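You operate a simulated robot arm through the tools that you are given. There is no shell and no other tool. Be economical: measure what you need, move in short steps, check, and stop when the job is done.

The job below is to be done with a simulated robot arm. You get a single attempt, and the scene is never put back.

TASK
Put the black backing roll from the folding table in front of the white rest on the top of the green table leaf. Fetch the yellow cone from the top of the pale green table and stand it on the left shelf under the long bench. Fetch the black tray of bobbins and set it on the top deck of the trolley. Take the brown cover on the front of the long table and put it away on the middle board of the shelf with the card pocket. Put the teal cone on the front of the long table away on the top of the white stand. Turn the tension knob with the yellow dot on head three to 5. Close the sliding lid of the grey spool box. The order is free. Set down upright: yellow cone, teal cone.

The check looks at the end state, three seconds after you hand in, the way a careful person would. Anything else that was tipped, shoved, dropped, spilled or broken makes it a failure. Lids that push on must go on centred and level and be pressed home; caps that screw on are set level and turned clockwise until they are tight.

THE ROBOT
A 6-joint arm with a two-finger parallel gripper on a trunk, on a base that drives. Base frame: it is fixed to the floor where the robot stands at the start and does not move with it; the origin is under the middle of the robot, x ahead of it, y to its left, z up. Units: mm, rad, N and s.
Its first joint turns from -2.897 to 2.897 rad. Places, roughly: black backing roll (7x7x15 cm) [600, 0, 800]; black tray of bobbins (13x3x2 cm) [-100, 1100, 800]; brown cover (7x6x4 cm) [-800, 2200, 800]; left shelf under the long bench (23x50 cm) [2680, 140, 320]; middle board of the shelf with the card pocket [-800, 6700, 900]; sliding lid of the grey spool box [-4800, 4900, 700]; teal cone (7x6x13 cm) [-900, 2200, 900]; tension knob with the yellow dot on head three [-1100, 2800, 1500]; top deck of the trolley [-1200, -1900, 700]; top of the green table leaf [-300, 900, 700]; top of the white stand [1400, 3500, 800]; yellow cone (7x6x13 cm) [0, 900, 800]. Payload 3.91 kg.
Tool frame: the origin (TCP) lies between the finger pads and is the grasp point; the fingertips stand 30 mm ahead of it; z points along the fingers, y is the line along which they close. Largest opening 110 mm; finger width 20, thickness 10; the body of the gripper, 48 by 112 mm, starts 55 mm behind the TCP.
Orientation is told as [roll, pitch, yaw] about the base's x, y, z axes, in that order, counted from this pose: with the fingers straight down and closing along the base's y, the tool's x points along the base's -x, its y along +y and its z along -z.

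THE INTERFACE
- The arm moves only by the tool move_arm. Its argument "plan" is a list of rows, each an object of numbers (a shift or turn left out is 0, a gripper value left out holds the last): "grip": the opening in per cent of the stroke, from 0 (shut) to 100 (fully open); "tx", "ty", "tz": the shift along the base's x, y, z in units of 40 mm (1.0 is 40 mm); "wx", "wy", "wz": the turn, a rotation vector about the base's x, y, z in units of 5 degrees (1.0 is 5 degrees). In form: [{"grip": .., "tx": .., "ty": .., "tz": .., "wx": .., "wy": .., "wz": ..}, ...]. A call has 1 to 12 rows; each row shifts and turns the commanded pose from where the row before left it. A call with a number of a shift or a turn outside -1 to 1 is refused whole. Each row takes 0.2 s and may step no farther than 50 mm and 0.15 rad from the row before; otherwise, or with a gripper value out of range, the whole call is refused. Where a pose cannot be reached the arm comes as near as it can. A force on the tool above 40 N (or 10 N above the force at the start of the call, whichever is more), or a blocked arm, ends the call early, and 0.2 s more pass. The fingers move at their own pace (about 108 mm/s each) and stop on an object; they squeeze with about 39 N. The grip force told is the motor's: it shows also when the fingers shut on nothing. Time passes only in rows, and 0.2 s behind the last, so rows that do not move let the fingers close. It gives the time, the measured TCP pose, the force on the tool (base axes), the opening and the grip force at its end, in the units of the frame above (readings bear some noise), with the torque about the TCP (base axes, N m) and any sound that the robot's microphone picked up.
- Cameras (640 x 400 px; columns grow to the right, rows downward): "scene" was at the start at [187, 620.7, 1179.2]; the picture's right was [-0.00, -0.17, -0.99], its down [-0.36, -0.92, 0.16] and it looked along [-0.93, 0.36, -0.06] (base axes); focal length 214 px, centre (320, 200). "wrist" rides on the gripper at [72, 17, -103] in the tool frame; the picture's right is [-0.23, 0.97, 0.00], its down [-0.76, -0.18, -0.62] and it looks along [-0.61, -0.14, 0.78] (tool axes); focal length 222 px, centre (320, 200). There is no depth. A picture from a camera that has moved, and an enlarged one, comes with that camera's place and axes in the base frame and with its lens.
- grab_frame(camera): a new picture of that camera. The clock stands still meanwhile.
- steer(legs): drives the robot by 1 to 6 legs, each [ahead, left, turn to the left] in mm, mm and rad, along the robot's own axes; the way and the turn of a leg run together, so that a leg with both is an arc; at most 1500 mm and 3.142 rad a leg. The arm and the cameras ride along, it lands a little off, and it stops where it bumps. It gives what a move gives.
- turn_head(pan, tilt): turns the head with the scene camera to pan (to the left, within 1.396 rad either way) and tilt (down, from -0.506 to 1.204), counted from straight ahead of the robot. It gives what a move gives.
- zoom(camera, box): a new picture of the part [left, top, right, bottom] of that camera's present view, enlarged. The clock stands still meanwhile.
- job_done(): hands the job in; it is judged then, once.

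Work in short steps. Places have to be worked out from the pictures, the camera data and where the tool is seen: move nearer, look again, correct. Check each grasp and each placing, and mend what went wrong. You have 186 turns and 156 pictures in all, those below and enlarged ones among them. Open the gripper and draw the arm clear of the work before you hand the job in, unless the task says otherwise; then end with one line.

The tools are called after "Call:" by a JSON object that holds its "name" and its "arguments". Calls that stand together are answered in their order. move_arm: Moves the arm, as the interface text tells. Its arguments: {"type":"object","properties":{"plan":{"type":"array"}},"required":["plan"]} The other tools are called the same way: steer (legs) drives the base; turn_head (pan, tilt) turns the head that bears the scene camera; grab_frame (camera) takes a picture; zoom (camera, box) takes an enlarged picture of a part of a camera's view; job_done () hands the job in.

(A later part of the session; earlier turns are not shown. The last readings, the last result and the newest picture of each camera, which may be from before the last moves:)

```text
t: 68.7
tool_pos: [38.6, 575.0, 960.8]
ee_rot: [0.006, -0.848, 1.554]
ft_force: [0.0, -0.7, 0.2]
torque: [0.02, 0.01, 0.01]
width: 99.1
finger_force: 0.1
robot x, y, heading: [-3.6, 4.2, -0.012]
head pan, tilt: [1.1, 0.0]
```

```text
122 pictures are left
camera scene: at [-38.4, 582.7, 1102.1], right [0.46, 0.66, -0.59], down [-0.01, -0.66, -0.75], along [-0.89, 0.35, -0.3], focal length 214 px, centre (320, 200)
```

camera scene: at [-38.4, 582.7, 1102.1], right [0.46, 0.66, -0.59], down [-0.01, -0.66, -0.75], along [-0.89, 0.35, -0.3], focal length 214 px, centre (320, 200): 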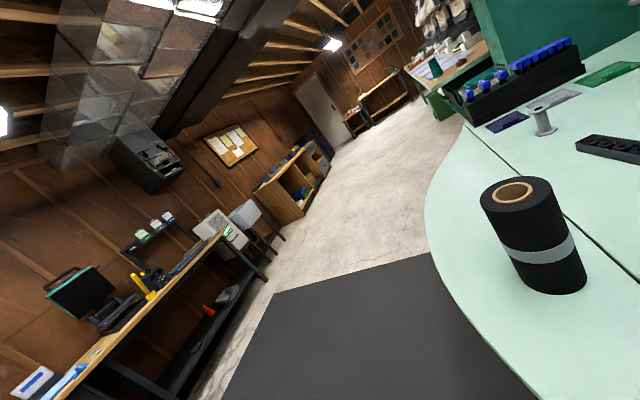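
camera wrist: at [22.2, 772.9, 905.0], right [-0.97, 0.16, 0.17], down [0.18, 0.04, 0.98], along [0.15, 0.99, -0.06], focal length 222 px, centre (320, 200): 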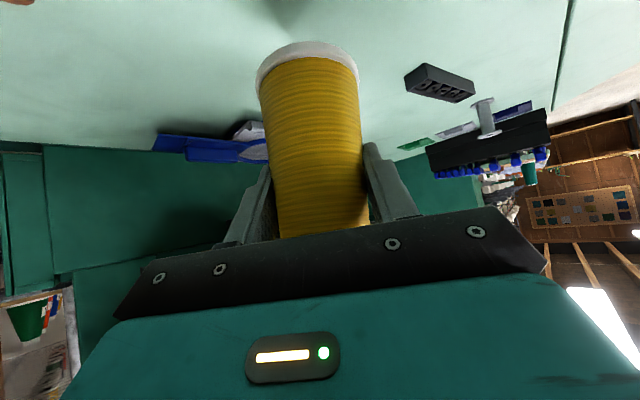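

The floor west of the leaf is free. I raise the arm, then drive west around the leaf and turn so the arm's side faces the tray.

Call:
{"name": "move_arm", "arguments": {"plan": [{"tz": 1}, {"tz": 1}, {"tz": 0.5}]}}

Call:
{"name": "steer", "arguments": {"legs": [[-800, 0, 0], [0, 0, -1.56], [-1100, 0, 0]]}}

Call:
{"name": "turn_head", "arguments": {"pan": 0, "tilt": 0.1}}

Call:
{"name": "grab_frame", "arguments": {"camera": "scene"}}

```text
t: 69.5
tool_pos: [39.4, 576.1, 1062.2]
ee_rot: [0.006, -0.847, 1.553]
ft_force: [0.2, -0.1, 0.1]
torque: [0.0, 0.0, 0.0]
width: 99.1
finger_force: 0.0
robot x, y, heading: [2.0, -1.2, -0.013]
head pan, tilt: [1.1, 0.0]
```

```text
t: 82.9
tool_pos: [-259.8, 1087.8, 1063.4]
ee_rot: [0.006, -0.844, -0.001]
ft_force: [0.0, 0.2, -0.3]
torque: [-0.01, -0.03, -0.01]
width: 98.9
finger_force: 0.0
robot x, y, heading: [-837.7, 1121.7, -1.564]
head pan, tilt: [1.1, 0.0]
```

```text
t: 84.3
tool_pos: [-259.0, 1089.0, 1062.6]
ee_rot: [0.007, -0.847, -0.001]
ft_force: [0.2, 0.2, 0.5]
torque: [-0.03, 0.02, -0.01]
width: 98.8
finger_force: 0.0
robot x, y, heading: [-835.2, 1116.7, -1.565]
head pan, tilt: [0.0, 0.099]
```

```text
121 pictures are left
camera scene: at [-218.9, 1088.9, 1162.0], right [0.01, -1.0, 0.0], down [-0.73, 0.0, -0.68], along [0.68, 0.01, -0.73], focal length 214 px, centre (320, 200)
```

scene: 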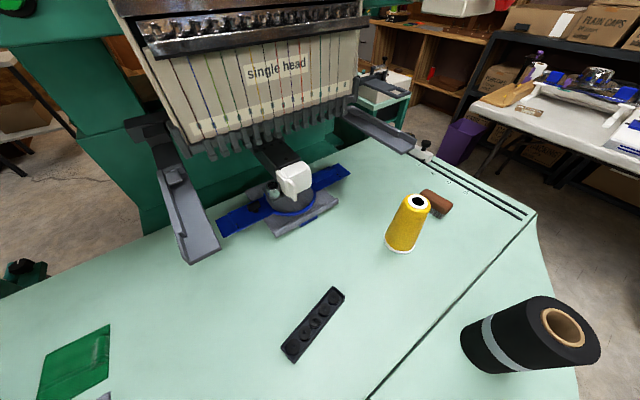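

The tray lies at about (-123, 1103), its long axis along (1,-1). I bring the tool upright over it, then yaw −45° so the fingers close across it.

Call:
{"name": "move_arm", "arguments": {"plan": [{"tx": 0.34, "ty": 0.035, "tz": -0.3, "wy": 0.97, "grip": 60}, {"tx": 0.34, "ty": 0.035, "tz": -0.3, "wy": 0.97}, {"tx": 0.34, "ty": 0.035, "tz": -0.3, "wy": 0.97}, {"tx": 0.34, "ty": 0.035, "tz": -0.3, "wy": 0.97}, {"tx": 0.34, "ty": 0.035, "tz": -0.3, "wy": 0.97}, {"tx": 0.34, "ty": 0.035, "tz": -0.3, "wy": 0.97}, {"tx": 0.34, "ty": 0.035, "tz": -0.3, "wy": 0.97}, {"tx": 0.34, "ty": 0.035, "tz": -0.3, "wy": 0.97}, {"tx": 0.34, "ty": 0.035, "tz": -0.3, "wy": 0.97}, {"tx": 0.34, "ty": 0.035, "tz": -0.3, "wy": 0.97}]}}

Call:
{"name": "move_arm", "arguments": {"plan": [{"wz": -1}, {"wz": -1}, {"wz": -1}, {"wz": -1}, {"wz": -1}, {"wz": -1}, {"wz": -1}, {"wz": -1}, {"wz": -1}]}}

Call:
{"name": "grab_frame", "arguments": {"camera": "wrist"}}

Call:
{"name": "turn_head", "arguments": {"pan": 0, "tilt": 0.4}}

Call:
{"name": "grab_frame", "arguments": {"camera": "scene"}}

```text
t: 86.5
tool_pos: [-123.9, 1103.3, 942.3]
ee_rot: [0.007, -0.001, 0.001]
ft_force: [-0.5, 0.9, 0.3]
torque: [-0.02, -0.06, 0.0]
width: 66.0
finger_force: 0.1
robot x, y, heading: [-836.4, 1118.1, -1.566]
head pan, tilt: [0.0, 0.099]
```

```text
t: 88.5
tool_pos: [-123.2, 1102.6, 942.2]
ee_rot: [0.007, 0.0, -0.786]
ft_force: [-0.5, 0.2, 1.2]
torque: [0.0, 0.01, -0.02]
width: 66.3
finger_force: 0.1
robot x, y, heading: [-836.7, 1118.4, -1.567]
head pan, tilt: [0.0, 0.099]
```

```text
120 pictures are left
camera wrist: at [-162.2, 1166.2, 1044.7], right [0.85, 0.53, 0.01], down [0.41, -0.67, 0.62], along [0.33, -0.53, -0.78], focal length 222 px, centre (320, 200)
```

wrist: 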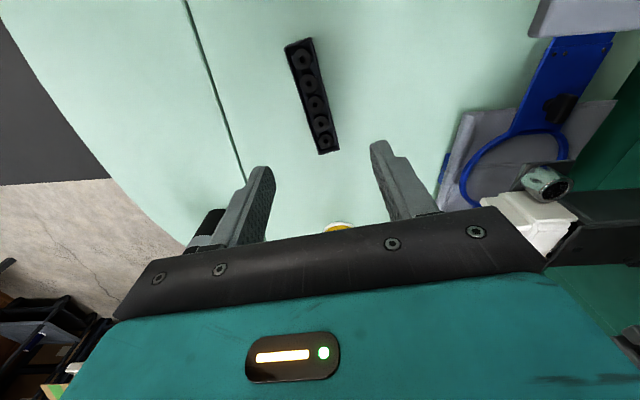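

```text
t: 89.3
tool_pos: [-122.9, 1102.3, 941.4]
ee_rot: [0.008, -0.001, -0.785]
ft_force: [0.0, 0.1, 0.3]
torque: [0.03, 0.0, 0.01]
width: 66.1
finger_force: 0.2
robot x, y, heading: [-835.9, 1120.9, -1.568]
head pan, tilt: [0.0, 0.4]
```

```text
119 pictures are left
camera scene: at [-69.6, 1051.8, 977.9], right [-0.71, -0.71, -0.01], down [-0.65, 0.65, 0.39], along [-0.27, 0.28, -0.92], focal length 214 px, centre (320, 200)
```

scene: 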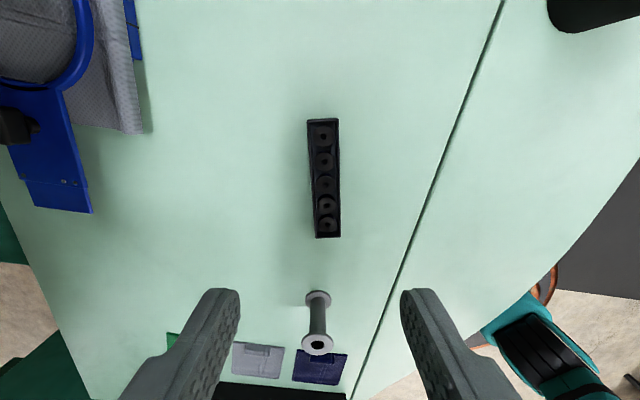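

Nearly aligned; a small yaw trim, then descend to just above the table.

Call:
{"name": "move_arm", "arguments": {"plan": [{"tx": 0.08, "ty": -0.08, "tz": -1, "wz": 0.5}, {"tz": -1}, {"tz": -1}, {"tz": -0.5}, {"tz": -0.5}]}}

Call:
{"name": "grab_frame", "arguments": {"camera": "wrist"}}

```text
t: 90.5
tool_pos: [-119.6, 1097.6, 781.7]
ee_rot: [0.007, 0.0, -0.739]
ft_force: [-1.3, -0.7, -0.2]
torque: [-0.02, 0.0, 0.0]
width: 65.7
finger_force: 0.1
robot x, y, heading: [-838.3, 1118.7, -1.566]
head pan, tilt: [0.0, 0.4]
```

```text
118 pictures are left
camera wrist: at [-161.2, 1159.4, 885.2], right [0.83, 0.56, 0.01], down [0.44, -0.65, 0.62], along [0.36, -0.51, -0.78], focal length 222 px, centre (320, 200)
```

wrist: 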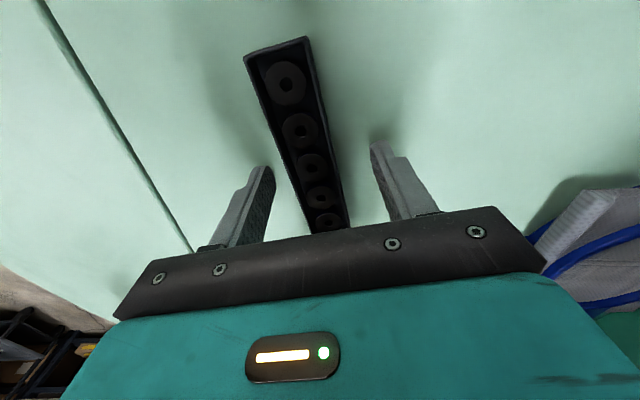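

The fingers straddle the tray. I lower about 10 mm more and close.

Call:
{"name": "move_arm", "arguments": {"plan": [{"tz": -0.1}, {"tz": -0.1}, {"tz": -0.06}, {"grip": 0}, {"grip": 0}, {"grip": 0}, {"grip": 0}]}}

```text
t: 91.0
tool_pos: [-118.6, 1098.0, 780.1]
ee_rot: [0.012, -0.005, -0.742]
ft_force: [-5.9, 3.6, 20.4]
torque: [-0.38, 0.86, -0.25]
width: 66.9
finger_force: 1.4
robot x, y, heading: [-835.5, 1121.0, -1.564]
head pan, tilt: [0.0, 0.4]
stopped in row 2: the force on the tool passed its limit at 48 N (the readings are from after the stop); the commanded pose is now the measured one
```

The tips touched the table (so it's at z≈747). I rise a hair and close.

Call:
{"name": "move_arm", "arguments": {"plan": [{"tz": 0.04}, {"grip": 0}, {"grip": 0}, {"grip": 0}, {"grip": 0}, {"grip": 0}]}}

Call:
{"name": "grab_frame", "arguments": {"camera": "wrist"}}

```text
t: 92.4
tool_pos: [-117.8, 1098.4, 780.0]
ee_rot: [0.01, -0.005, -0.742]
ft_force: [0.8, -0.5, 0.2]
torque: [0.02, 0.01, 0.0]
width: 28.4
finger_force: 39.4
robot x, y, heading: [-835.0, 1119.9, -1.564]
head pan, tilt: [0.0, 0.4]
```

```text
117 pictures are left
camera wrist: at [-161.2, 1159.4, 883.2], right [0.83, 0.56, 0.01], down [0.44, -0.65, 0.62], along [0.36, -0.51, -0.78], focal length 222 px, centre (320, 200)
```

wrist: 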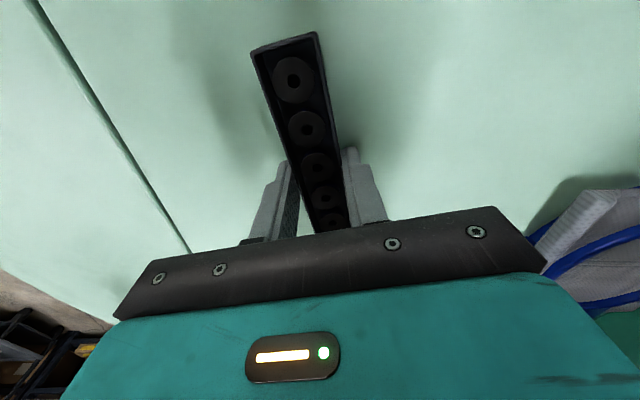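

Tray held. I lift it level, draw it back toward the robot, and look toward the trolley (south-west).

Call:
{"name": "move_arm", "arguments": {"plan": [{"tz": 0.5}, {"tz": 1}, {"tz": 1}, {"tz": 1}, {"tz": 1}, {"tz": 1}, {"tx": -1}, {"tx": -1}, {"tx": -1}, {"tx": -1}, {"tx": -1}, {"tx": -1}]}}

Call:
{"name": "turn_head", "arguments": {"pan": -1.39, "tilt": 0}}

Call:
{"name": "grab_frame", "arguments": {"camera": "scene"}}

```text
t: 95.0
tool_pos: [-359.4, 1098.5, 1003.2]
ee_rot: [0.011, -0.004, -0.742]
ft_force: [0.8, -0.4, -1.3]
torque: [-0.02, 0.05, 0.01]
width: 28.5
finger_force: 39.0
robot x, y, heading: [-835.9, 1118.6, -1.564]
head pan, tilt: [0.0, 0.4]
```

```text
t: 96.6
tool_pos: [-357.2, 1098.5, 1004.8]
ee_rot: [0.011, -0.006, -0.742]
ft_force: [-0.3, 0.5, -0.4]
torque: [-0.04, 0.01, 0.02]
width: 28.3
finger_force: 38.8
robot x, y, heading: [-837.0, 1118.3, -1.561]
head pan, tilt: [-1.389, 0.0]
```

```text
116 pictures are left
camera scene: at [-335.7, 960.0, 1115.9], right [-0.13, -0.14, 0.98], down [-0.74, 0.68, 0.0], along [-0.66, -0.72, -0.19], focal length 214 px, centre (320, 200)
```

scene: 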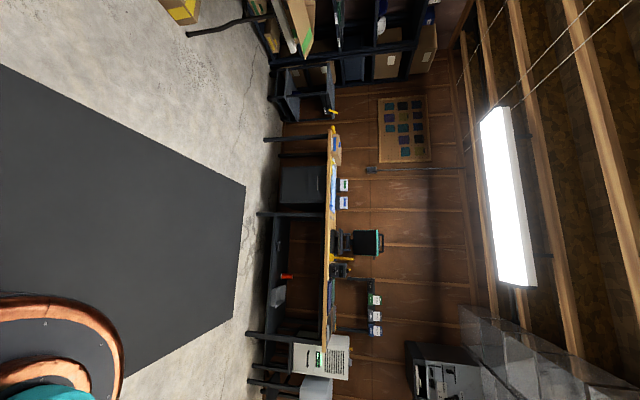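

Call:
{"name": "zoom", "arguments": {"camera": "scene", "box": [180, 0, 420, 150]}}

```text
2.67 times, centred on (300, 75) of scene
camera zoom: at [-335.7, 960.0, 1115.9], right [-0.13, -0.14, 0.98], down [-0.74, 0.68, 0.0], along [-0.66, -0.72, -0.19], focal length 572 px, centre (373, 533)
```

zoom: 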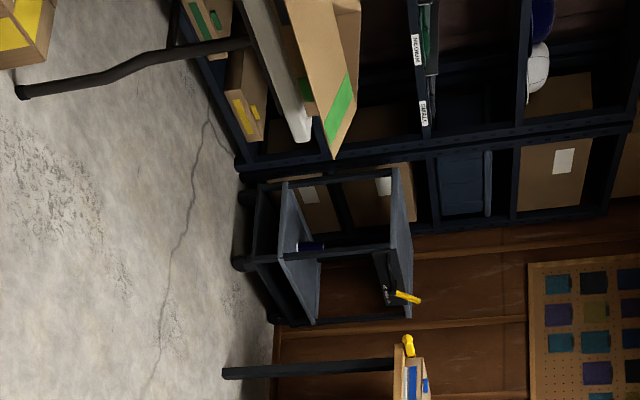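

The trolley stands between the bench end and the shelves at about (-1180,-1930). I drive down the free lane, turn so the arm side faces it, and draw near.

Call:
{"name": "steer", "arguments": {"legs": [[1400, 0, 0], [0, 0, -1.95], [-262, 900, 0]]}}

Call:
{"name": "turn_head", "arguments": {"pan": 0, "tilt": 0.3}}

Call:
{"name": "grab_frame", "arguments": {"camera": "scene"}}

Call:
{"name": "grab_frame", "arguments": {"camera": "wrist"}}

```text
t: 112.8
tool_pos: [-1162.2, -1666.4, 1003.3]
ee_rot: [0.012, -0.007, -2.726]
ft_force: [-0.9, -0.3, -0.2]
torque: [-0.01, 0.04, 0.01]
width: 28.6
finger_force: 38.8
robot x, y, heading: [-949.5, -1237.3, 2.736]
head pan, tilt: [-1.389, 0.0]
```

```text
t: 114.4
tool_pos: [-1161.9, -1665.1, 1003.6]
ee_rot: [0.011, -0.006, -2.724]
ft_force: [-0.5, 0.1, -0.9]
torque: [0.0, 0.03, 0.0]
width: 28.6
finger_force: 38.9
robot x, y, heading: [-951.4, -1235.7, 2.73]
head pan, tilt: [0.0, 0.3]
```

```text
114 pictures are left
camera scene: at [-1235.1, -1698.3, 1038.5], right [-0.4, 0.91, -0.01], down [0.87, 0.39, 0.29], along [0.27, 0.11, -0.96], focal length 214 px, centre (320, 200)
```

scene: 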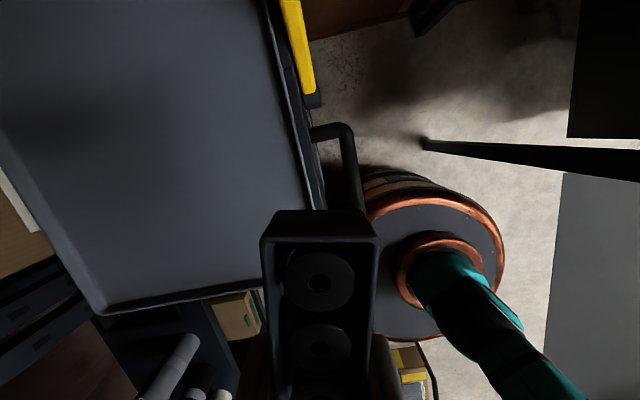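

```text
113 pictures are left
camera wrist: at [-1088.1, -1650.7, 1105.3], right [0.19, -0.98, 0.01], down [-0.77, -0.14, 0.62], along [-0.61, -0.12, -0.78], focal length 222 px, centre (320, 200)
```

wrist: 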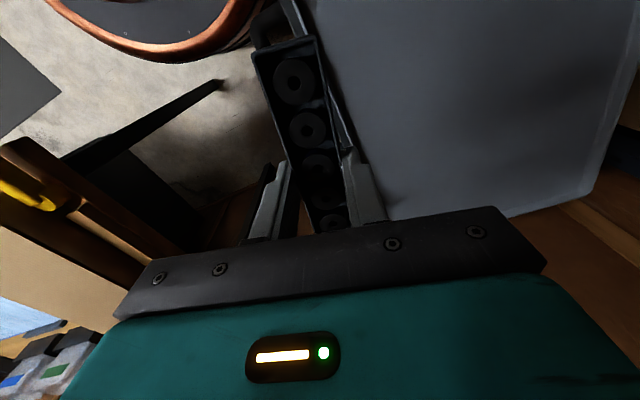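

The deck is an empty tray with a low rim. I move over its middle, about (-1120,-1850), and lower partway.

Call:
{"name": "move_arm", "arguments": {"plan": [{"tx": 0.21, "ty": -0.93}, {"tx": 0.21, "ty": -0.93}, {"tx": 0.21, "ty": -0.93}, {"tx": 0.21, "ty": -0.93}, {"tx": 0.21, "ty": -0.93}, {"tz": -1}, {"tz": -1}, {"tz": -1}, {"tz": -1}]}}

Call:
{"name": "grab_frame", "arguments": {"camera": "scene"}}

Call:
{"name": "grab_frame", "arguments": {"camera": "wrist"}}

```text
t: 116.4
tool_pos: [-1118.5, -1853.3, 842.4]
ee_rot: [0.011, -0.007, -2.723]
ft_force: [-0.2, 0.7, -0.8]
torque: [-0.01, 0.04, 0.01]
width: 28.5
finger_force: 38.9
robot x, y, heading: [-951.5, -1237.4, 2.732]
head pan, tilt: [0.0, 0.3]
```

```text
112 pictures are left
camera scene: at [-1191.2, -1883.6, 878.8], right [-0.4, 0.91, -0.01], down [0.87, 0.39, 0.29], along [0.27, 0.11, -0.96], focal length 214 px, centre (320, 200)
```

scene: 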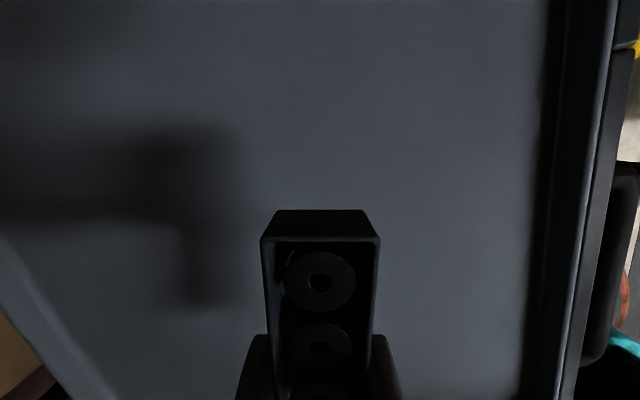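

```text
111 pictures are left
camera wrist: at [-1044.3, -1835.9, 945.6], right [0.19, -0.98, 0.01], down [-0.77, -0.14, 0.63], along [-0.61, -0.13, -0.78], focal length 222 px, centre (320, 200)
```

wrist: 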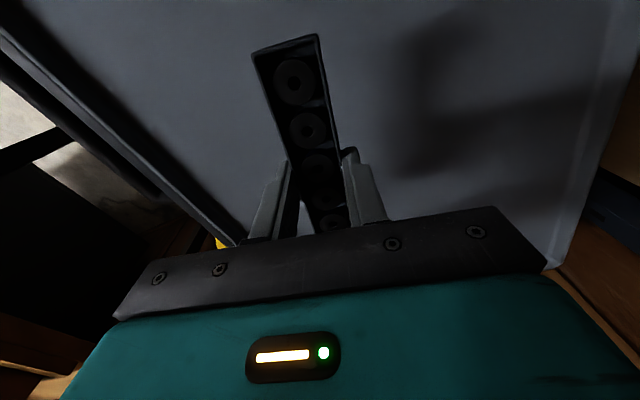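

Well over the deck. Lowering further, ending in small steps.

Call:
{"name": "move_arm", "arguments": {"plan": [{"tz": -0.8}, {"tz": -0.8}, {"tz": -0.25}, {"tz": -0.15}, {"tz": -0.15}, {"tz": -0.15}, {"tz": -0.15}, {"tz": -0.15}, {"tz": -0.15}]}}

```text
t: 117.3
tool_pos: [-1118.3, -1851.2, 770.4]
ee_rot: [0.012, -0.009, -2.727]
ft_force: [1.2, 9.6, 12.7]
torque: [0.64, -0.16, 0.03]
width: 28.9
finger_force: 39.1
robot x, y, heading: [-953.9, -1231.9, 2.733]
head pan, tilt: [0.0, 0.3]
stopped in row 4: the force on the tool passed its limit at 52 N (the readings are from after the stop); the commanded pose is now the measured one
```

The tray touches the deck. I release slowly and rise.

Call:
{"name": "move_arm", "arguments": {"plan": [{"tz": -0.03, "grip": 40}, {"grip": 60}, {"grip": 60}, {"tz": 0.5}, {"tz": 1}, {"tz": 1}, {"tz": 1}, {"tz": 1}]}}

Call:
{"name": "grab_frame", "arguments": {"camera": "scene"}}

```text
t: 117.8
tool_pos: [-1116.5, -1855.6, 769.7]
ee_rot: [0.021, -0.01, -2.723]
ft_force: [2.7, -2.6, 5.4]
torque: [0.12, -0.03, -0.06]
width: 64.4
finger_force: 0.1
robot x, y, heading: [-950.9, -1234.4, 2.734]
head pan, tilt: [0.0, 0.3]
stopped in row 2: the force on the tool passed its limit at 48 N (the readings are from after the stop); the commanded pose is now the measured one
```

```text
110 pictures are left
camera scene: at [-1190.8, -1887.3, 807.1], right [-0.41, 0.91, -0.02], down [0.87, 0.39, 0.29], along [0.27, 0.1, -0.96], focal length 214 px, centre (320, 200)
```

scene: 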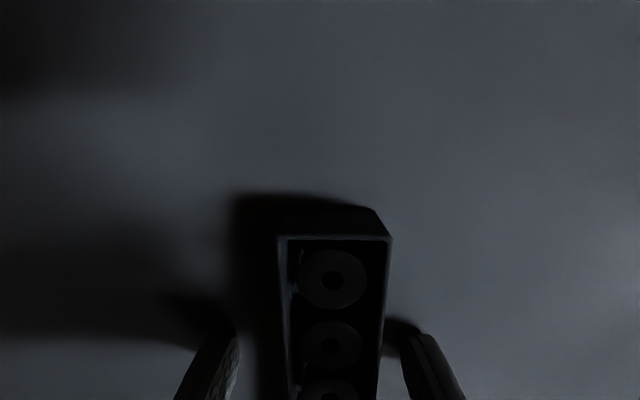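

Released; the tray lies flat. I lift the hand clear and check.

Call:
{"name": "move_arm", "arguments": {"plan": [{"tz": 0.3}, {"tz": 1}, {"tz": 1}, {"tz": 1}, {"tz": 1}, {"tz": 1}, {"tz": 1}]}}

Call:
{"name": "grab_frame", "arguments": {"camera": "scene"}}

```text
t: 119.4
tool_pos: [-1115.5, -1855.5, 1023.5]
ee_rot: [0.019, -0.01, -2.725]
ft_force: [0.1, -0.7, -1.0]
torque: [0.0, -0.04, -0.01]
width: 66.0
finger_force: 0.2
robot x, y, heading: [-949.2, -1232.7, 2.737]
head pan, tilt: [0.0, 0.3]
```

```text
109 pictures are left
camera scene: at [-1189.2, -1886.1, 1059.9], right [-0.41, 0.91, -0.02], down [0.87, 0.39, 0.29], along [0.27, 0.1, -0.96], focal length 214 px, centre (320, 200)
```

scene: 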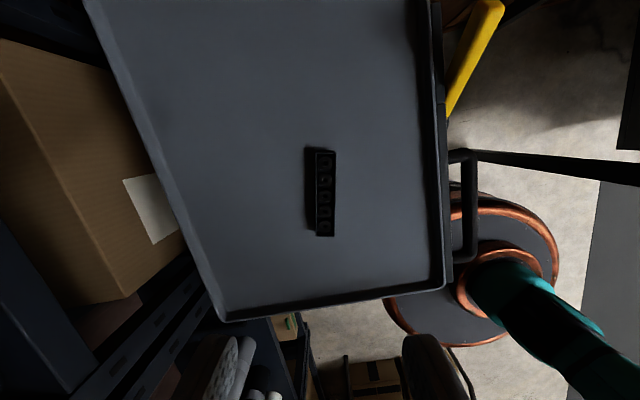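

The tray is done. I bring the arm in and set the tool to the pitched viewing pose before driving north to the long table.

Call:
{"name": "move_arm", "arguments": {"plan": [{"wz": 0.95, "tx": 0.1, "ty": 0.38}, {"wz": 0.95, "tx": 0.1, "ty": 0.38}, {"wz": 0.95, "tx": 0.1, "ty": 0.38}, {"wz": 0.95, "tx": 0.1, "ty": 0.38}, {"wz": 0.95, "tx": 0.1, "ty": 0.38}, {"wz": 0.95, "tx": 0.1, "ty": 0.38}, {"wz": 0.95, "tx": 0.1, "ty": 0.38}, {"wz": 0.95, "tx": 0.1, "ty": 0.38}, {"wz": 0.95, "tx": 0.1, "ty": 0.38}]}}

Call:
{"name": "move_arm", "arguments": {"plan": [{"wx": -0.89, "wy": 0.38}, {"wx": -0.89, "wy": 0.38}, {"wx": -0.89, "wy": 0.38}, {"wx": -0.89, "wy": 0.38}, {"wx": -0.89, "wy": 0.38}, {"wx": -0.89, "wy": 0.38}, {"wx": -0.89, "wy": 0.38}, {"wx": -0.89, "wy": 0.38}, {"wx": -0.89, "wy": 0.38}, {"wx": -0.89, "wy": 0.38}]}}

```text
t: 121.4
tool_pos: [-1080.6, -1716.2, 1021.0]
ee_rot: [0.02, -0.011, -1.976]
ft_force: [-1.2, -0.4, -0.2]
torque: [0.01, 0.01, -0.02]
width: 66.2
finger_force: 0.1
robot x, y, heading: [-947.7, -1235.6, 2.731]
head pan, tilt: [0.0, 0.3]
```

```text
t: 123.6
tool_pos: [-1081.3, -1719.0, 1022.5]
ee_rot: [0.026, -0.858, -1.981]
ft_force: [-0.1, -0.3, 0.0]
torque: [0.02, -0.01, 0.01]
width: 66.2
finger_force: 0.1
robot x, y, heading: [-950.2, -1237.0, 2.736]
head pan, tilt: [0.0, 0.3]
```

Driving north: out of the trolley corner, turn so the arm faces +y, and up past the leaf.

Call:
{"name": "steer", "arguments": {"legs": [[512, -1195, 0], [0, 0, -2.736], [-80, 800, 0]]}}

Call:
{"name": "turn_head", "arguments": {"pan": 0, "tilt": -0.4}}

Call:
{"name": "grab_frame", "arguments": {"camera": "scene"}}

```text
t: 140.5
tool_pos: [-1143.0, 1342.8, 1023.7]
ee_rot: [0.024, -0.855, 1.593]
ft_force: [0.2, -0.2, 0.3]
torque: [0.0, 0.01, 0.01]
width: 66.0
finger_force: 0.1
robot x, y, heading: [-1058.1, 851.0, 0.029]
head pan, tilt: [0.0, 0.3]
```

```text
t: 141.5
tool_pos: [-1143.0, 1342.1, 1023.5]
ee_rot: [0.024, -0.853, 1.592]
ft_force: [0.1, -0.2, 0.1]
torque: [0.02, 0.02, 0.0]
width: 66.0
finger_force: 0.1
robot x, y, heading: [-1062.4, 849.2, 0.026]
head pan, tilt: [0.0, -0.4]
```

```text
108 pictures are left
camera scene: at [-1140.4, 1394.5, 1166.6], right [1.0, 0.04, -0.02], down [0.0, -0.31, -0.95], along [-0.04, 0.95, -0.31], focal length 214 px, centre (320, 200)
```

scene: 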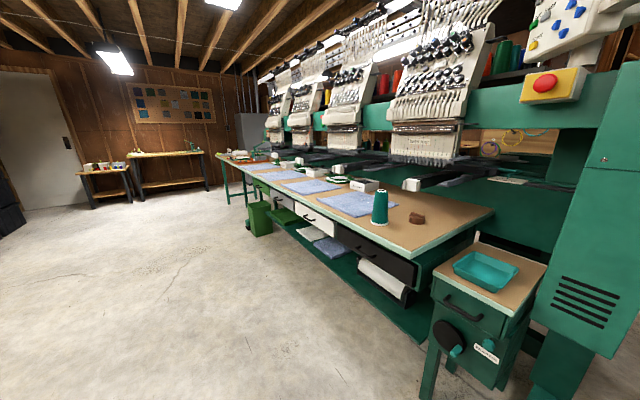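

The teal cone and brown cover are seen on the long table's front corner. I drive to stand facing that edge, arm side toward the cone at about (-928, 2216).

Call:
{"name": "steer", "arguments": {"legs": [[-399, 984, 0], [0, 0, -0.98]]}}

Call:
{"name": "turn_head", "arguments": {"pan": 0, "tilt": 0}}

Call:
{"name": "grab_frame", "arguments": {"camera": "scene"}}

```text
t: 149.5
tool_pos: [-1122.0, 2174.2, 1021.7]
ee_rot: [0.025, -0.855, 0.606]
ft_force: [0.0, 0.6, -0.1]
torque: [0.02, 0.01, 0.0]
width: 65.9
finger_force: 0.1
robot x, y, heading: [-1490.7, 1831.1, -0.963]
head pan, tilt: [0.0, -0.4]
```

```text
t: 150.4
tool_pos: [-1121.5, 2173.7, 1020.5]
ee_rot: [0.024, -0.855, 0.606]
ft_force: [-0.1, 0.6, 0.4]
torque: [-0.01, 0.03, -0.01]
width: 66.0
finger_force: 0.0
robot x, y, heading: [-1486.1, 1832.5, -0.962]
head pan, tilt: [0.0, 0.0]
```

```text
107 pictures are left
camera scene: at [-1085.1, 2197.9, 1129.6], right [0.58, -0.81, -0.02], down [-0.54, -0.37, -0.76], along [0.61, 0.45, -0.66], focal length 214 px, centre (320, 200)
```

scene: 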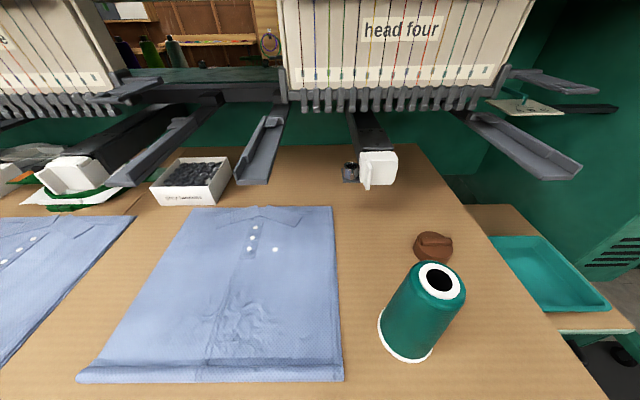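

Head four is here, head three just left. The teal cone's axis is at about (-935, 2164), table ≈ z 805. Before grasping I look right for a way east between the machines.

Call:
{"name": "turn_head", "arguments": {"pan": -0.9, "tilt": -0.1}}

Call:
{"name": "grab_frame", "arguments": {"camera": "scene"}}

```text
t: 151.6
tool_pos: [-1121.9, 2174.2, 1021.3]
ee_rot: [0.027, -0.855, 0.606]
ft_force: [0.4, 0.2, 0.6]
torque: [-0.03, -0.02, 0.0]
width: 65.9
finger_force: 0.1
robot x, y, heading: [-1485.5, 1831.9, -0.958]
head pan, tilt: [-0.901, -0.099]
```

```text
106 pictures are left
camera scene: at [-1062.2, 2129.7, 1158.6], right [-0.11, -0.86, 0.5], down [-0.45, -0.41, -0.79], along [0.88, -0.32, -0.34], focal length 214 px, centre (320, 200)
```

scene: 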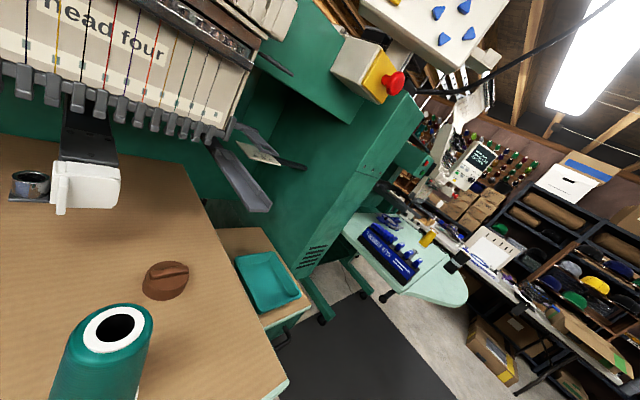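

The gap at this end looks closed, so I'll do the knob on head three first (and use the high view to look behind the machine). I slide along the machine to face head three.

Call:
{"name": "steer", "arguments": {"legs": [[-568, 40, 0]]}}

Call:
{"name": "move_arm", "arguments": {"plan": [{"tz": 1}, {"tz": 1}, {"tz": 1}, {"tz": 1}, {"tz": 1}, {"tz": 1}, {"tz": 1}, {"tz": 1}, {"tz": 1}, {"tz": 1}]}}

Call:
{"name": "turn_head", "arguments": {"pan": 0, "tilt": -0.5}}

Call:
{"name": "grab_frame", "arguments": {"camera": "scene"}}

```text
t: 154.8
tool_pos: [-1403.7, 2649.4, 1022.3]
ee_rot: [0.024, -0.856, 0.601]
ft_force: [-0.5, 0.1, 0.2]
torque: [0.0, 0.03, -0.01]
width: 66.1
finger_force: 0.0
robot x, y, heading: [-1773.1, 2309.3, -0.967]
head pan, tilt: [-0.901, -0.099]
```

```text
t: 157.0
tool_pos: [-1401.6, 2649.0, 1423.5]
ee_rot: [0.024, -0.856, 0.6]
ft_force: [-0.1, -0.5, 0.5]
torque: [0.03, -0.03, -0.03]
width: 66.0
finger_force: 0.1
robot x, y, heading: [-1773.2, 2312.5, -0.965]
head pan, tilt: [-0.901, -0.099]
```

```text
t: 158.2
tool_pos: [-1399.8, 2649.8, 1422.1]
ee_rot: [0.023, -0.856, 0.6]
ft_force: [0.0, 0.0, 1.1]
torque: [-0.03, 0.02, 0.03]
width: 66.0
finger_force: 0.0
robot x, y, heading: [-1770.9, 2308.6, -0.965]
head pan, tilt: [0.0, -0.499]
```

```text
105 pictures are left
camera scene: at [-1356.1, 2678.5, 1575.0], right [0.58, -0.81, -0.02], down [-0.18, -0.11, -0.98], along [0.79, 0.57, -0.21], focal length 214 px, centre (320, 200)
```

scene: 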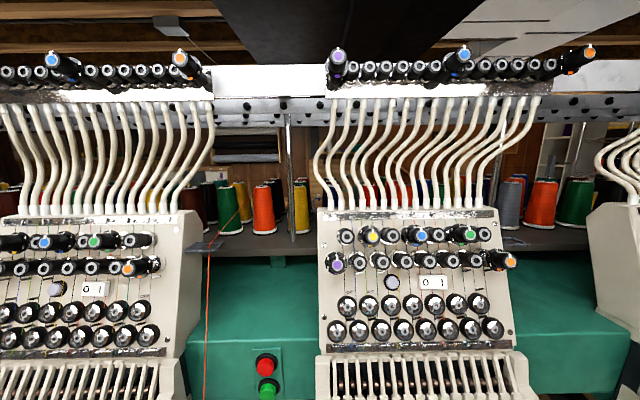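

The yellow-dotted knob is on the central head near (372,236). I zoom in on it.

Call:
{"name": "zoom", "arguments": {"camera": "scene", "box": [320, 205, 440, 280]}}

Call:
{"name": "zoom", "arguments": {"camera": "scene", "box": [300, 180, 540, 400]}}

```text
5.33 times, centred on (380, 242) of scene
camera zoom: at [-1356.1, 2678.5, 1575.0], right [0.58, -0.81, -0.02], down [-0.18, -0.11, -0.98], along [0.79, 0.57, -0.21], focal length 1144 px, centre (0, -27)
```

zoom: 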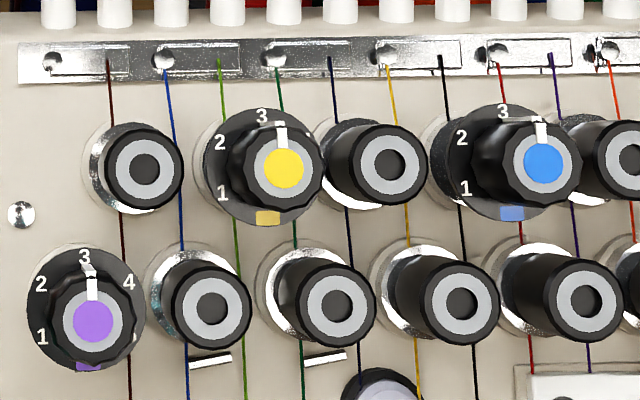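

```text
1.82 times, centred on (420, 290) of scene
camera zoom: at [-1356.1, 2678.5, 1575.0], right [0.58, -0.81, -0.02], down [-0.18, -0.11, -0.98], along [0.79, 0.57, -0.21], focal length 390 px, centre (138, 36)
```

zoom: 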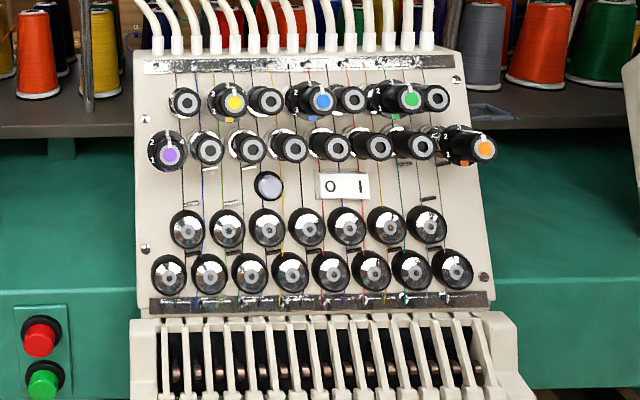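

The pointer stands at 3; 5 must lie about 122° clockwise. I look at knob protrusion side-on in the left head, and the rest of the row, to see whether dotted knobs stick out further than their neighbours.

Call:
{"name": "zoom", "arguments": {"camera": "scene", "box": [400, 200, 560, 290]}}

Call:
{"name": "zoom", "arguments": {"camera": "scene", "box": [0, 210, 180, 310]}}

```text
4.00 times, centred on (480, 245) of scene
camera zoom: at [-1356.1, 2678.5, 1575.0], right [0.58, -0.81, -0.02], down [-0.18, -0.11, -0.98], along [0.79, 0.57, -0.21], focal length 858 px, centre (-320, 20)
```

zoom: 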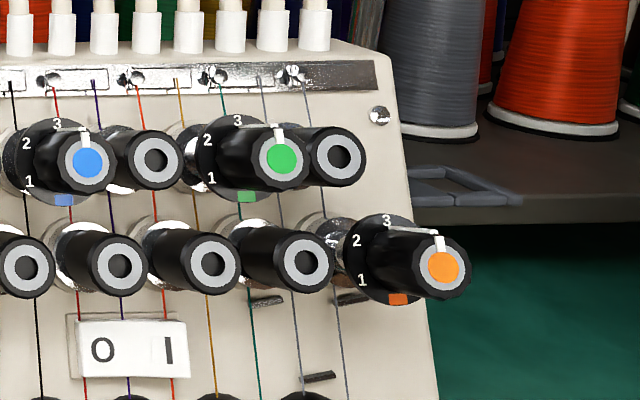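

```text
3.56 times, centred on (90, 260) of scene
camera zoom: at [-1356.1, 2678.5, 1575.0], right [0.58, -0.81, -0.02], down [-0.18, -0.11, -0.98], along [0.79, 0.57, -0.21], focal length 763 px, centre (1138, -13)
```

zoom: 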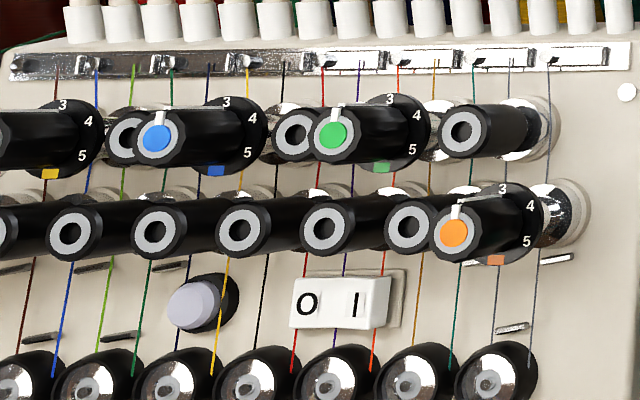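

I need a side view of the knob row to judge how far each knob stands out. I shift the arm left and look back at it obliquely.

Call:
{"name": "move_arm", "arguments": {"plan": [{"tx": -0.55, "ty": 0.8, "tz": 0.3}, {"tx": -0.55, "ty": 0.8, "tz": 0.3}, {"tx": -0.55, "ty": 0.8, "tz": 0.3}, {"tx": -0.2, "ty": 0.8, "tz": 0.3}, {"tx": 0.3, "ty": 0.6, "tz": 0.3}]}}

Call:
{"name": "turn_head", "arguments": {"pan": -1.0, "tilt": -0.2}}

Call:
{"name": "grab_frame", "arguments": {"camera": "scene"}}

```text
t: 159.4
tool_pos: [-1465.4, 2802.3, 1480.1]
ee_rot: [0.025, -0.856, 0.6]
ft_force: [-1.1, -0.8, 0.8]
torque: [0.01, 0.01, 0.04]
width: 66.0
finger_force: 0.0
robot x, y, heading: [-1771.9, 2308.9, -0.968]
head pan, tilt: [0.0, -0.499]
```

```text
t: 160.7
tool_pos: [-1466.8, 2803.2, 1480.5]
ee_rot: [0.023, -0.855, 0.601]
ft_force: [0.1, 0.1, 0.5]
torque: [0.02, 0.0, -0.03]
width: 65.9
finger_force: 0.1
robot x, y, heading: [-1771.7, 2310.3, -0.968]
head pan, tilt: [-1.0, -0.201]
```

```text
100 pictures are left
camera scene: at [-1406.0, 2756.0, 1629.0], right [-0.2, -0.82, 0.54], down [-0.37, -0.45, -0.81], along [0.91, -0.36, -0.21], focal length 214 px, centre (320, 200)
```

scene: 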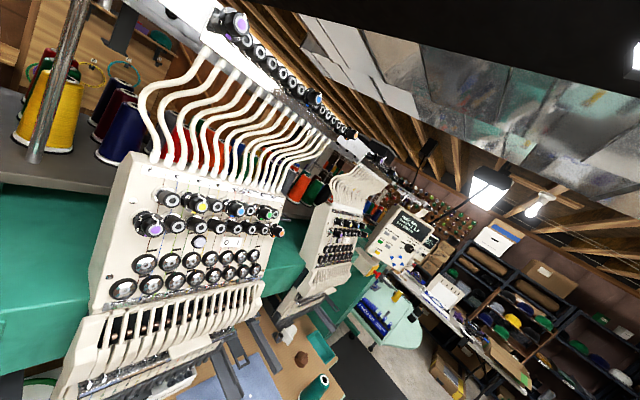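

Call:
{"name": "zoom", "arguments": {"camera": "scene", "box": [130, 175, 290, 275]}}

```text
4.00 times, centred on (210, 225) of scene
camera zoom: at [-1406.0, 2756.0, 1629.0], right [-0.2, -0.82, 0.54], down [-0.37, -0.45, -0.81], along [0.91, -0.36, -0.21], focal length 858 px, centre (760, 100)
```

zoom: 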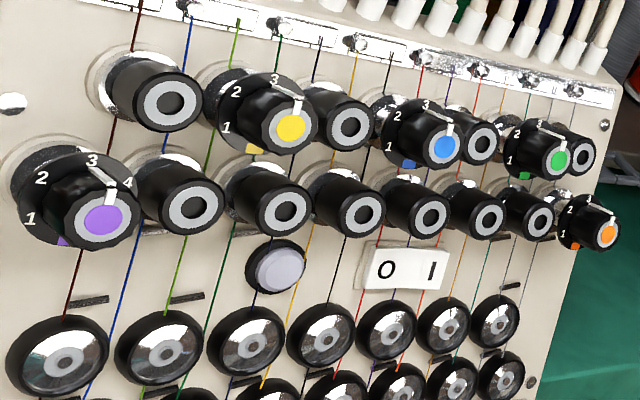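

By two views the yellow knob's face is at (-1096, 2779, 1465.5), standing about 13 mm proud of its neighbours, with the panel normal facing yaw 40° and leaning up 20°. I align the tool with that axis, starting at a standoff.

Call:
{"name": "move_arm", "arguments": {"plan": [{"grip": 40, "tx": 0.93, "ty": -0.26, "tz": 0.06, "wx": 0.34, "wy": -0.4, "wz": 0.14}, {"tx": 0.93, "ty": -0.26, "tz": 0.06, "wx": 0.34, "wy": -0.4, "wz": 0.14}, {"tx": 0.93, "ty": -0.26, "tz": 0.06, "wx": 0.34, "wy": -0.4, "wz": 0.14}, {"tx": 0.93, "ty": -0.26, "tz": 0.06, "wx": 0.34, "wy": -0.4, "wz": 0.14}, {"tx": 0.93, "ty": -0.26, "tz": 0.06, "wx": 0.34, "wy": -0.4, "wz": 0.14}, {"tx": 0.93, "ty": -0.26, "tz": 0.06, "wx": 0.34, "wy": -0.4, "wz": 0.14}, {"tx": 0.93, "ty": -0.26, "tz": 0.06, "wx": 0.34, "wy": -0.4, "wz": 0.14}, {"tx": 0.93, "ty": -0.26, "tz": 0.06, "wx": 0.34, "wy": -0.4, "wz": 0.14}, {}]}}

Call:
{"name": "turn_head", "arguments": {"pan": 0, "tilt": 0.5}}

Call:
{"name": "grab_frame", "arguments": {"camera": "scene"}}

```text
t: 162.7
tool_pos: [-1168.8, 2719.9, 1499.6]
ee_rot: [0.081, -1.222, 0.65]
ft_force: [0.1, 1.2, 0.1]
torque: [-0.01, 0.0, -0.01]
width: 43.8
finger_force: 0.1
robot x, y, heading: [-1771.1, 2311.0, -0.969]
head pan, tilt: [-1.0, -0.201]
```

```text
t: 163.9
tool_pos: [-1167.9, 2719.2, 1500.4]
ee_rot: [0.082, -1.219, 0.65]
ft_force: [0.2, -1.5, 0.0]
torque: [-0.01, 0.03, 0.0]
width: 44.1
finger_force: 0.2
robot x, y, heading: [-1771.4, 2309.1, -0.97]
head pan, tilt: [0.0, 0.499]
```

```text
98 pictures are left
camera scene: at [-1176.3, 2708.9, 1571.2], right [0.66, -0.75, -0.03], down [-0.57, -0.48, -0.66], along [0.48, 0.45, -0.75], focal length 214 px, centre (320, 200)
```

scene: 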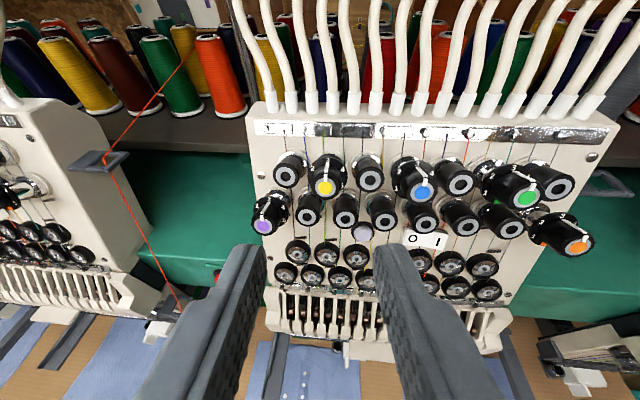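

The axis is well aligned. I pre-roll the hand −60° about the tool axis so that the later clockwise turn has room.

Call:
{"name": "move_arm", "arguments": {"plan": [{"wx": -0.694, "wy": -0.625, "wz": 0.342}, {"wx": -0.694, "wy": -0.625, "wz": 0.342}, {"wx": -0.694, "wy": -0.625, "wz": 0.342}, {"wx": -0.694, "wy": -0.625, "wz": 0.342}, {"wx": -0.694, "wy": -0.625, "wz": 0.342}, {"wx": -0.694, "wy": -0.625, "wz": 0.342}, {"wx": -0.694, "wy": -0.625, "wz": 0.342}, {"wx": -0.694, "wy": -0.625, "wz": 0.342}, {"wx": -0.694, "wy": -0.625, "wz": 0.342}, {"wx": -0.694, "wy": -0.625, "wz": 0.342}, {"wx": -0.694, "wy": -0.625, "wz": 0.342}, {"wx": -0.694, "wy": -0.625, "wz": 0.342}]}}

Call:
{"name": "grab_frame", "arguments": {"camera": "scene"}}

```text
t: 166.5
tool_pos: [-1169.2, 2717.8, 1500.4]
ee_rot: [-1.161, -0.52, 2.095]
ft_force: [0.2, 0.2, 0.1]
torque: [0.0, -0.02, -0.02]
width: 43.9
finger_force: 0.0
robot x, y, heading: [-1766.3, 2309.9, -0.968]
head pan, tilt: [0.0, 0.499]
```

```text
97 pictures are left
camera scene: at [-1221.3, 2741.9, 1544.7], right [0.57, -0.2, 0.8], down [0.05, -0.96, -0.27], along [0.82, 0.19, -0.54], focal length 214 px, centre (320, 200)
```

scene: 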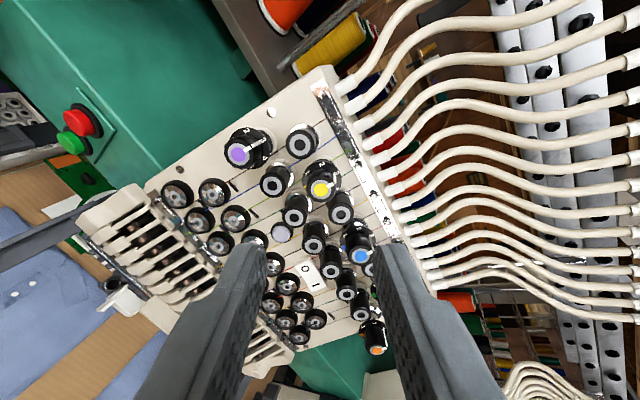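

Position agrees from this view too. I advance 80 mm along the axis so the tips overlap the knob front by about 9 mm, then close.

Call:
{"name": "move_arm", "arguments": {"plan": [{"tx": 0.49, "ty": 0.4, "tz": -0.235}, {"tx": 0.49, "ty": 0.4, "tz": -0.235}, {"tx": 0.34, "ty": 0.28, "tz": -0.16}, {"tx": 0.15, "ty": 0.12, "tz": -0.075}, {}]}}

Call:
{"name": "grab_frame", "arguments": {"camera": "wrist"}}

Call:
{"name": "grab_frame", "arguments": {"camera": "scene"}}

```text
t: 167.7
tool_pos: [-1108.0, 2770.3, 1473.4]
ee_rot: [-1.161, -0.523, 2.094]
ft_force: [0.7, -0.4, 0.0]
torque: [-0.02, 0.0, 0.02]
width: 43.9
finger_force: 0.1
robot x, y, heading: [-1771.0, 2308.4, -0.963]
head pan, tilt: [0.0, 0.499]
```

```text
96 pictures are left
camera wrist: at [-1158.1, 2653.2, 1459.2], right [-0.66, 0.36, -0.66], down [-0.66, 0.14, 0.74], along [0.36, 0.92, 0.14], focal length 222 px, centre (320, 200)
```

wrist: 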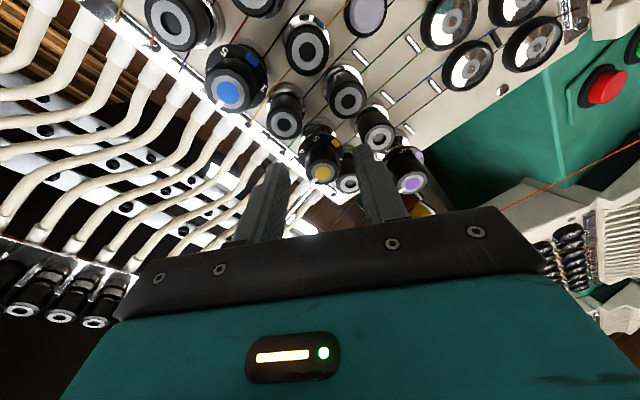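

```text
95 pictures are left
camera scene: at [-1161.2, 2793.1, 1517.6], right [0.57, -0.2, 0.79], down [0.05, -0.96, -0.27], along [0.82, 0.19, -0.54], focal length 214 px, centre (320, 200)
```

scene: 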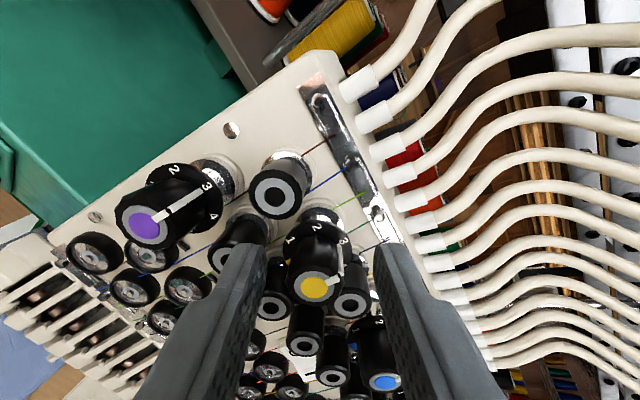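

I take another reading to average out noise before the fine correction.

Call:
{"name": "move_arm", "arguments": {"plan": [{}]}}

Call:
{"name": "move_arm", "arguments": {"plan": [{}]}}

```text
t: 168.1
tool_pos: [-1108.5, 2769.9, 1474.3]
ee_rot: [-1.158, -0.523, 2.096]
ft_force: [-0.1, -0.4, 0.1]
torque: [0.04, 0.01, -0.01]
width: 44.0
finger_force: 0.1
robot x, y, heading: [-1769.7, 2308.5, -0.966]
head pan, tilt: [0.0, 0.499]
```

```text
t: 168.5
tool_pos: [-1108.2, 2768.7, 1474.5]
ee_rot: [-1.16, -0.52, 2.093]
ft_force: [0.6, -0.3, -0.5]
torque: [0.02, -0.02, 0.01]
width: 44.0
finger_force: 0.1
robot x, y, heading: [-1769.5, 2311.7, -0.97]
head pan, tilt: [0.0, 0.499]
```

Small correction (about 5 mm), then close on the knob.

Call:
{"name": "move_arm", "arguments": {"plan": [{"tx": -0.045, "ty": -0.09, "tz": -0.055}, {"grip": 0}, {"grip": 0}, {"grip": 0}]}}

Call:
{"name": "grab_frame", "arguments": {"camera": "scene"}}

```text
t: 169.5
tool_pos: [-1110.1, 2764.0, 1471.4]
ee_rot: [-1.161, -0.523, 2.094]
ft_force: [20.4, 4.9, 23.8]
torque: [0.41, -0.86, -0.84]
width: 22.0
finger_force: 45.0
robot x, y, heading: [-1770.8, 2310.4, -0.968]
head pan, tilt: [0.0, 0.499]
```

```text
94 pictures are left
camera scene: at [-1163.0, 2787.7, 1515.0], right [0.57, -0.2, 0.8], down [0.05, -0.96, -0.27], along [0.82, 0.19, -0.54], focal length 214 px, centre (320, 200)
```

scene: 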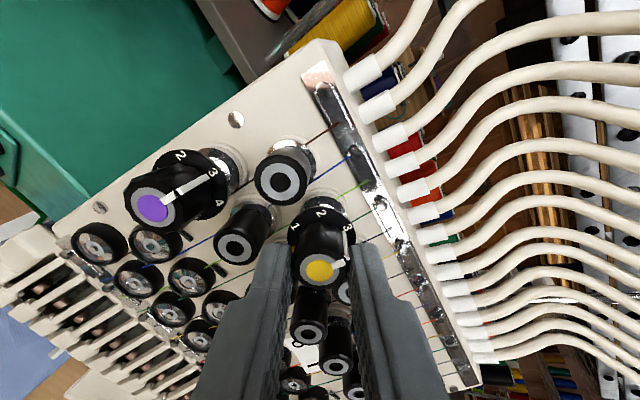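

Gripped at 22 mm but the hand is pulled sideways about 30 N; I shift ~2 mm with the force to relax it.

Call:
{"name": "move_arm", "arguments": {"plan": [{"tx": 0.03, "ty": -0.01, "tz": 0.04}, {}]}}

```text
t: 170.1
tool_pos: [-1109.3, 2763.1, 1471.5]
ee_rot: [-1.157, -0.523, 2.091]
ft_force: [-3.0, -7.4, -5.5]
torque: [0.1, -0.36, -0.16]
width: 22.2
finger_force: 45.0
robot x, y, heading: [-1767.9, 2311.2, -0.971]
head pan, tilt: [0.0, 0.499]
```

Relaxed. Now I turn clockwise 60° about the tool axis and check.

Call:
{"name": "move_arm", "arguments": {"plan": [{"wx": 0.695, "wy": 0.626, "wz": -0.343}, {"wx": 0.695, "wy": 0.626, "wz": -0.343}, {"wx": 0.695, "wy": 0.626, "wz": -0.343}, {"wx": 0.695, "wy": 0.626, "wz": -0.343}, {"wx": 0.695, "wy": 0.626, "wz": -0.343}, {"wx": 0.695, "wy": 0.626, "wz": -0.343}, {"wx": 0.695, "wy": 0.626, "wz": -0.343}, {"wx": 0.695, "wy": 0.626, "wz": -0.343}, {"wx": 0.695, "wy": 0.626, "wz": -0.343}, {"wx": 0.695, "wy": 0.626, "wz": -0.343}, {"wx": 0.695, "wy": 0.626, "wz": -0.343}, {"wx": 0.695, "wy": 0.626, "wz": -0.343}]}}

Call:
{"name": "grab_frame", "arguments": {"camera": "scene"}}

```text
t: 171.3
tool_pos: [-1110.1, 2764.6, 1471.0]
ee_rot: [-0.998, -0.872, 1.852]
ft_force: [-1.0, 5.6, 0.3]
torque: [-0.01, -0.31, -0.45]
width: 22.2
finger_force: 45.5
robot x, y, heading: [-1771.2, 2314.8, -0.964]
head pan, tilt: [0.0, 0.499]
stopped in row 5: the force on the tool passed its limit at 42 N (the readings are from after the stop); the commanded pose is now the measured one
```

```text
93 pictures are left
camera scene: at [-1147.2, 2780.7, 1532.9], right [0.7, -0.47, 0.54], down [-0.17, -0.84, -0.51], along [0.69, 0.26, -0.67], focal length 214 px, centre (320, 200)
```

scene: 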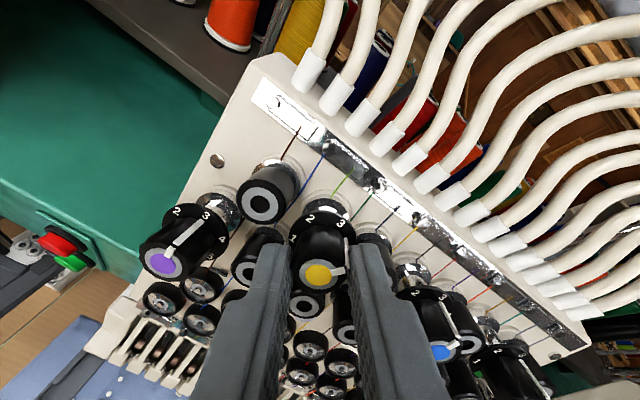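

The knob turned along with the hand (~22°). I continue in shorter bites.

Call:
{"name": "move_arm", "arguments": {"plan": [{"wx": 0.695, "wy": 0.626, "wz": -0.343}, {"wx": 0.695, "wy": 0.626, "wz": -0.343}, {"wx": 0.695, "wy": 0.626, "wz": -0.343}, {"wx": 0.695, "wy": 0.626, "wz": -0.343}, {"wx": 0.695, "wy": 0.626, "wz": -0.343}]}}

Call:
{"name": "move_arm", "arguments": {"plan": [{"wx": 0.695, "wy": 0.626, "wz": -0.343}, {"wx": 0.695, "wy": 0.626, "wz": -0.343}, {"wx": 0.695, "wy": 0.626, "wz": -0.343}, {"wx": 0.695, "wy": 0.626, "wz": -0.343}, {"wx": 0.695, "wy": 0.626, "wz": -0.343}]}}

Call:
{"name": "grab_frame", "arguments": {"camera": "scene"}}

```text
t: 172.5
tool_pos: [-1109.9, 2764.1, 1471.1]
ee_rot: [-0.45, -1.178, 1.22]
ft_force: [-1.5, 9.4, 5.0]
torque: [0.72, -0.9, -0.01]
width: 22.5
finger_force: 44.7
robot x, y, heading: [-1772.6, 2312.4, -0.968]
head pan, tilt: [0.0, 0.499]
```

```text
t: 173.7
tool_pos: [-1111.7, 2764.6, 1472.4]
ee_rot: [0.604, -1.138, 0.09]
ft_force: [-17.4, 2.8, -17.4]
torque: [0.08, -0.34, -0.22]
width: 22.4
finger_force: 45.0
robot x, y, heading: [-1771.9, 2310.7, -0.971]
head pan, tilt: [0.0, 0.499]
```

```text
92 pictures are left
camera scene: at [-1110.0, 2743.8, 1541.8], right [0.59, -0.77, -0.24], down [-0.7, -0.34, -0.63], along [0.41, 0.54, -0.74], focal length 214 px, centre (320, 200)
```

scene: 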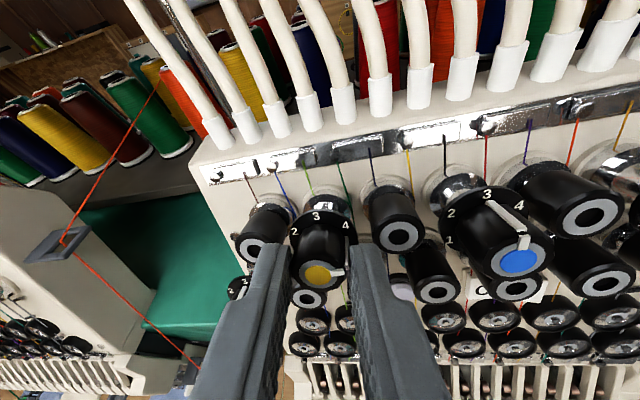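

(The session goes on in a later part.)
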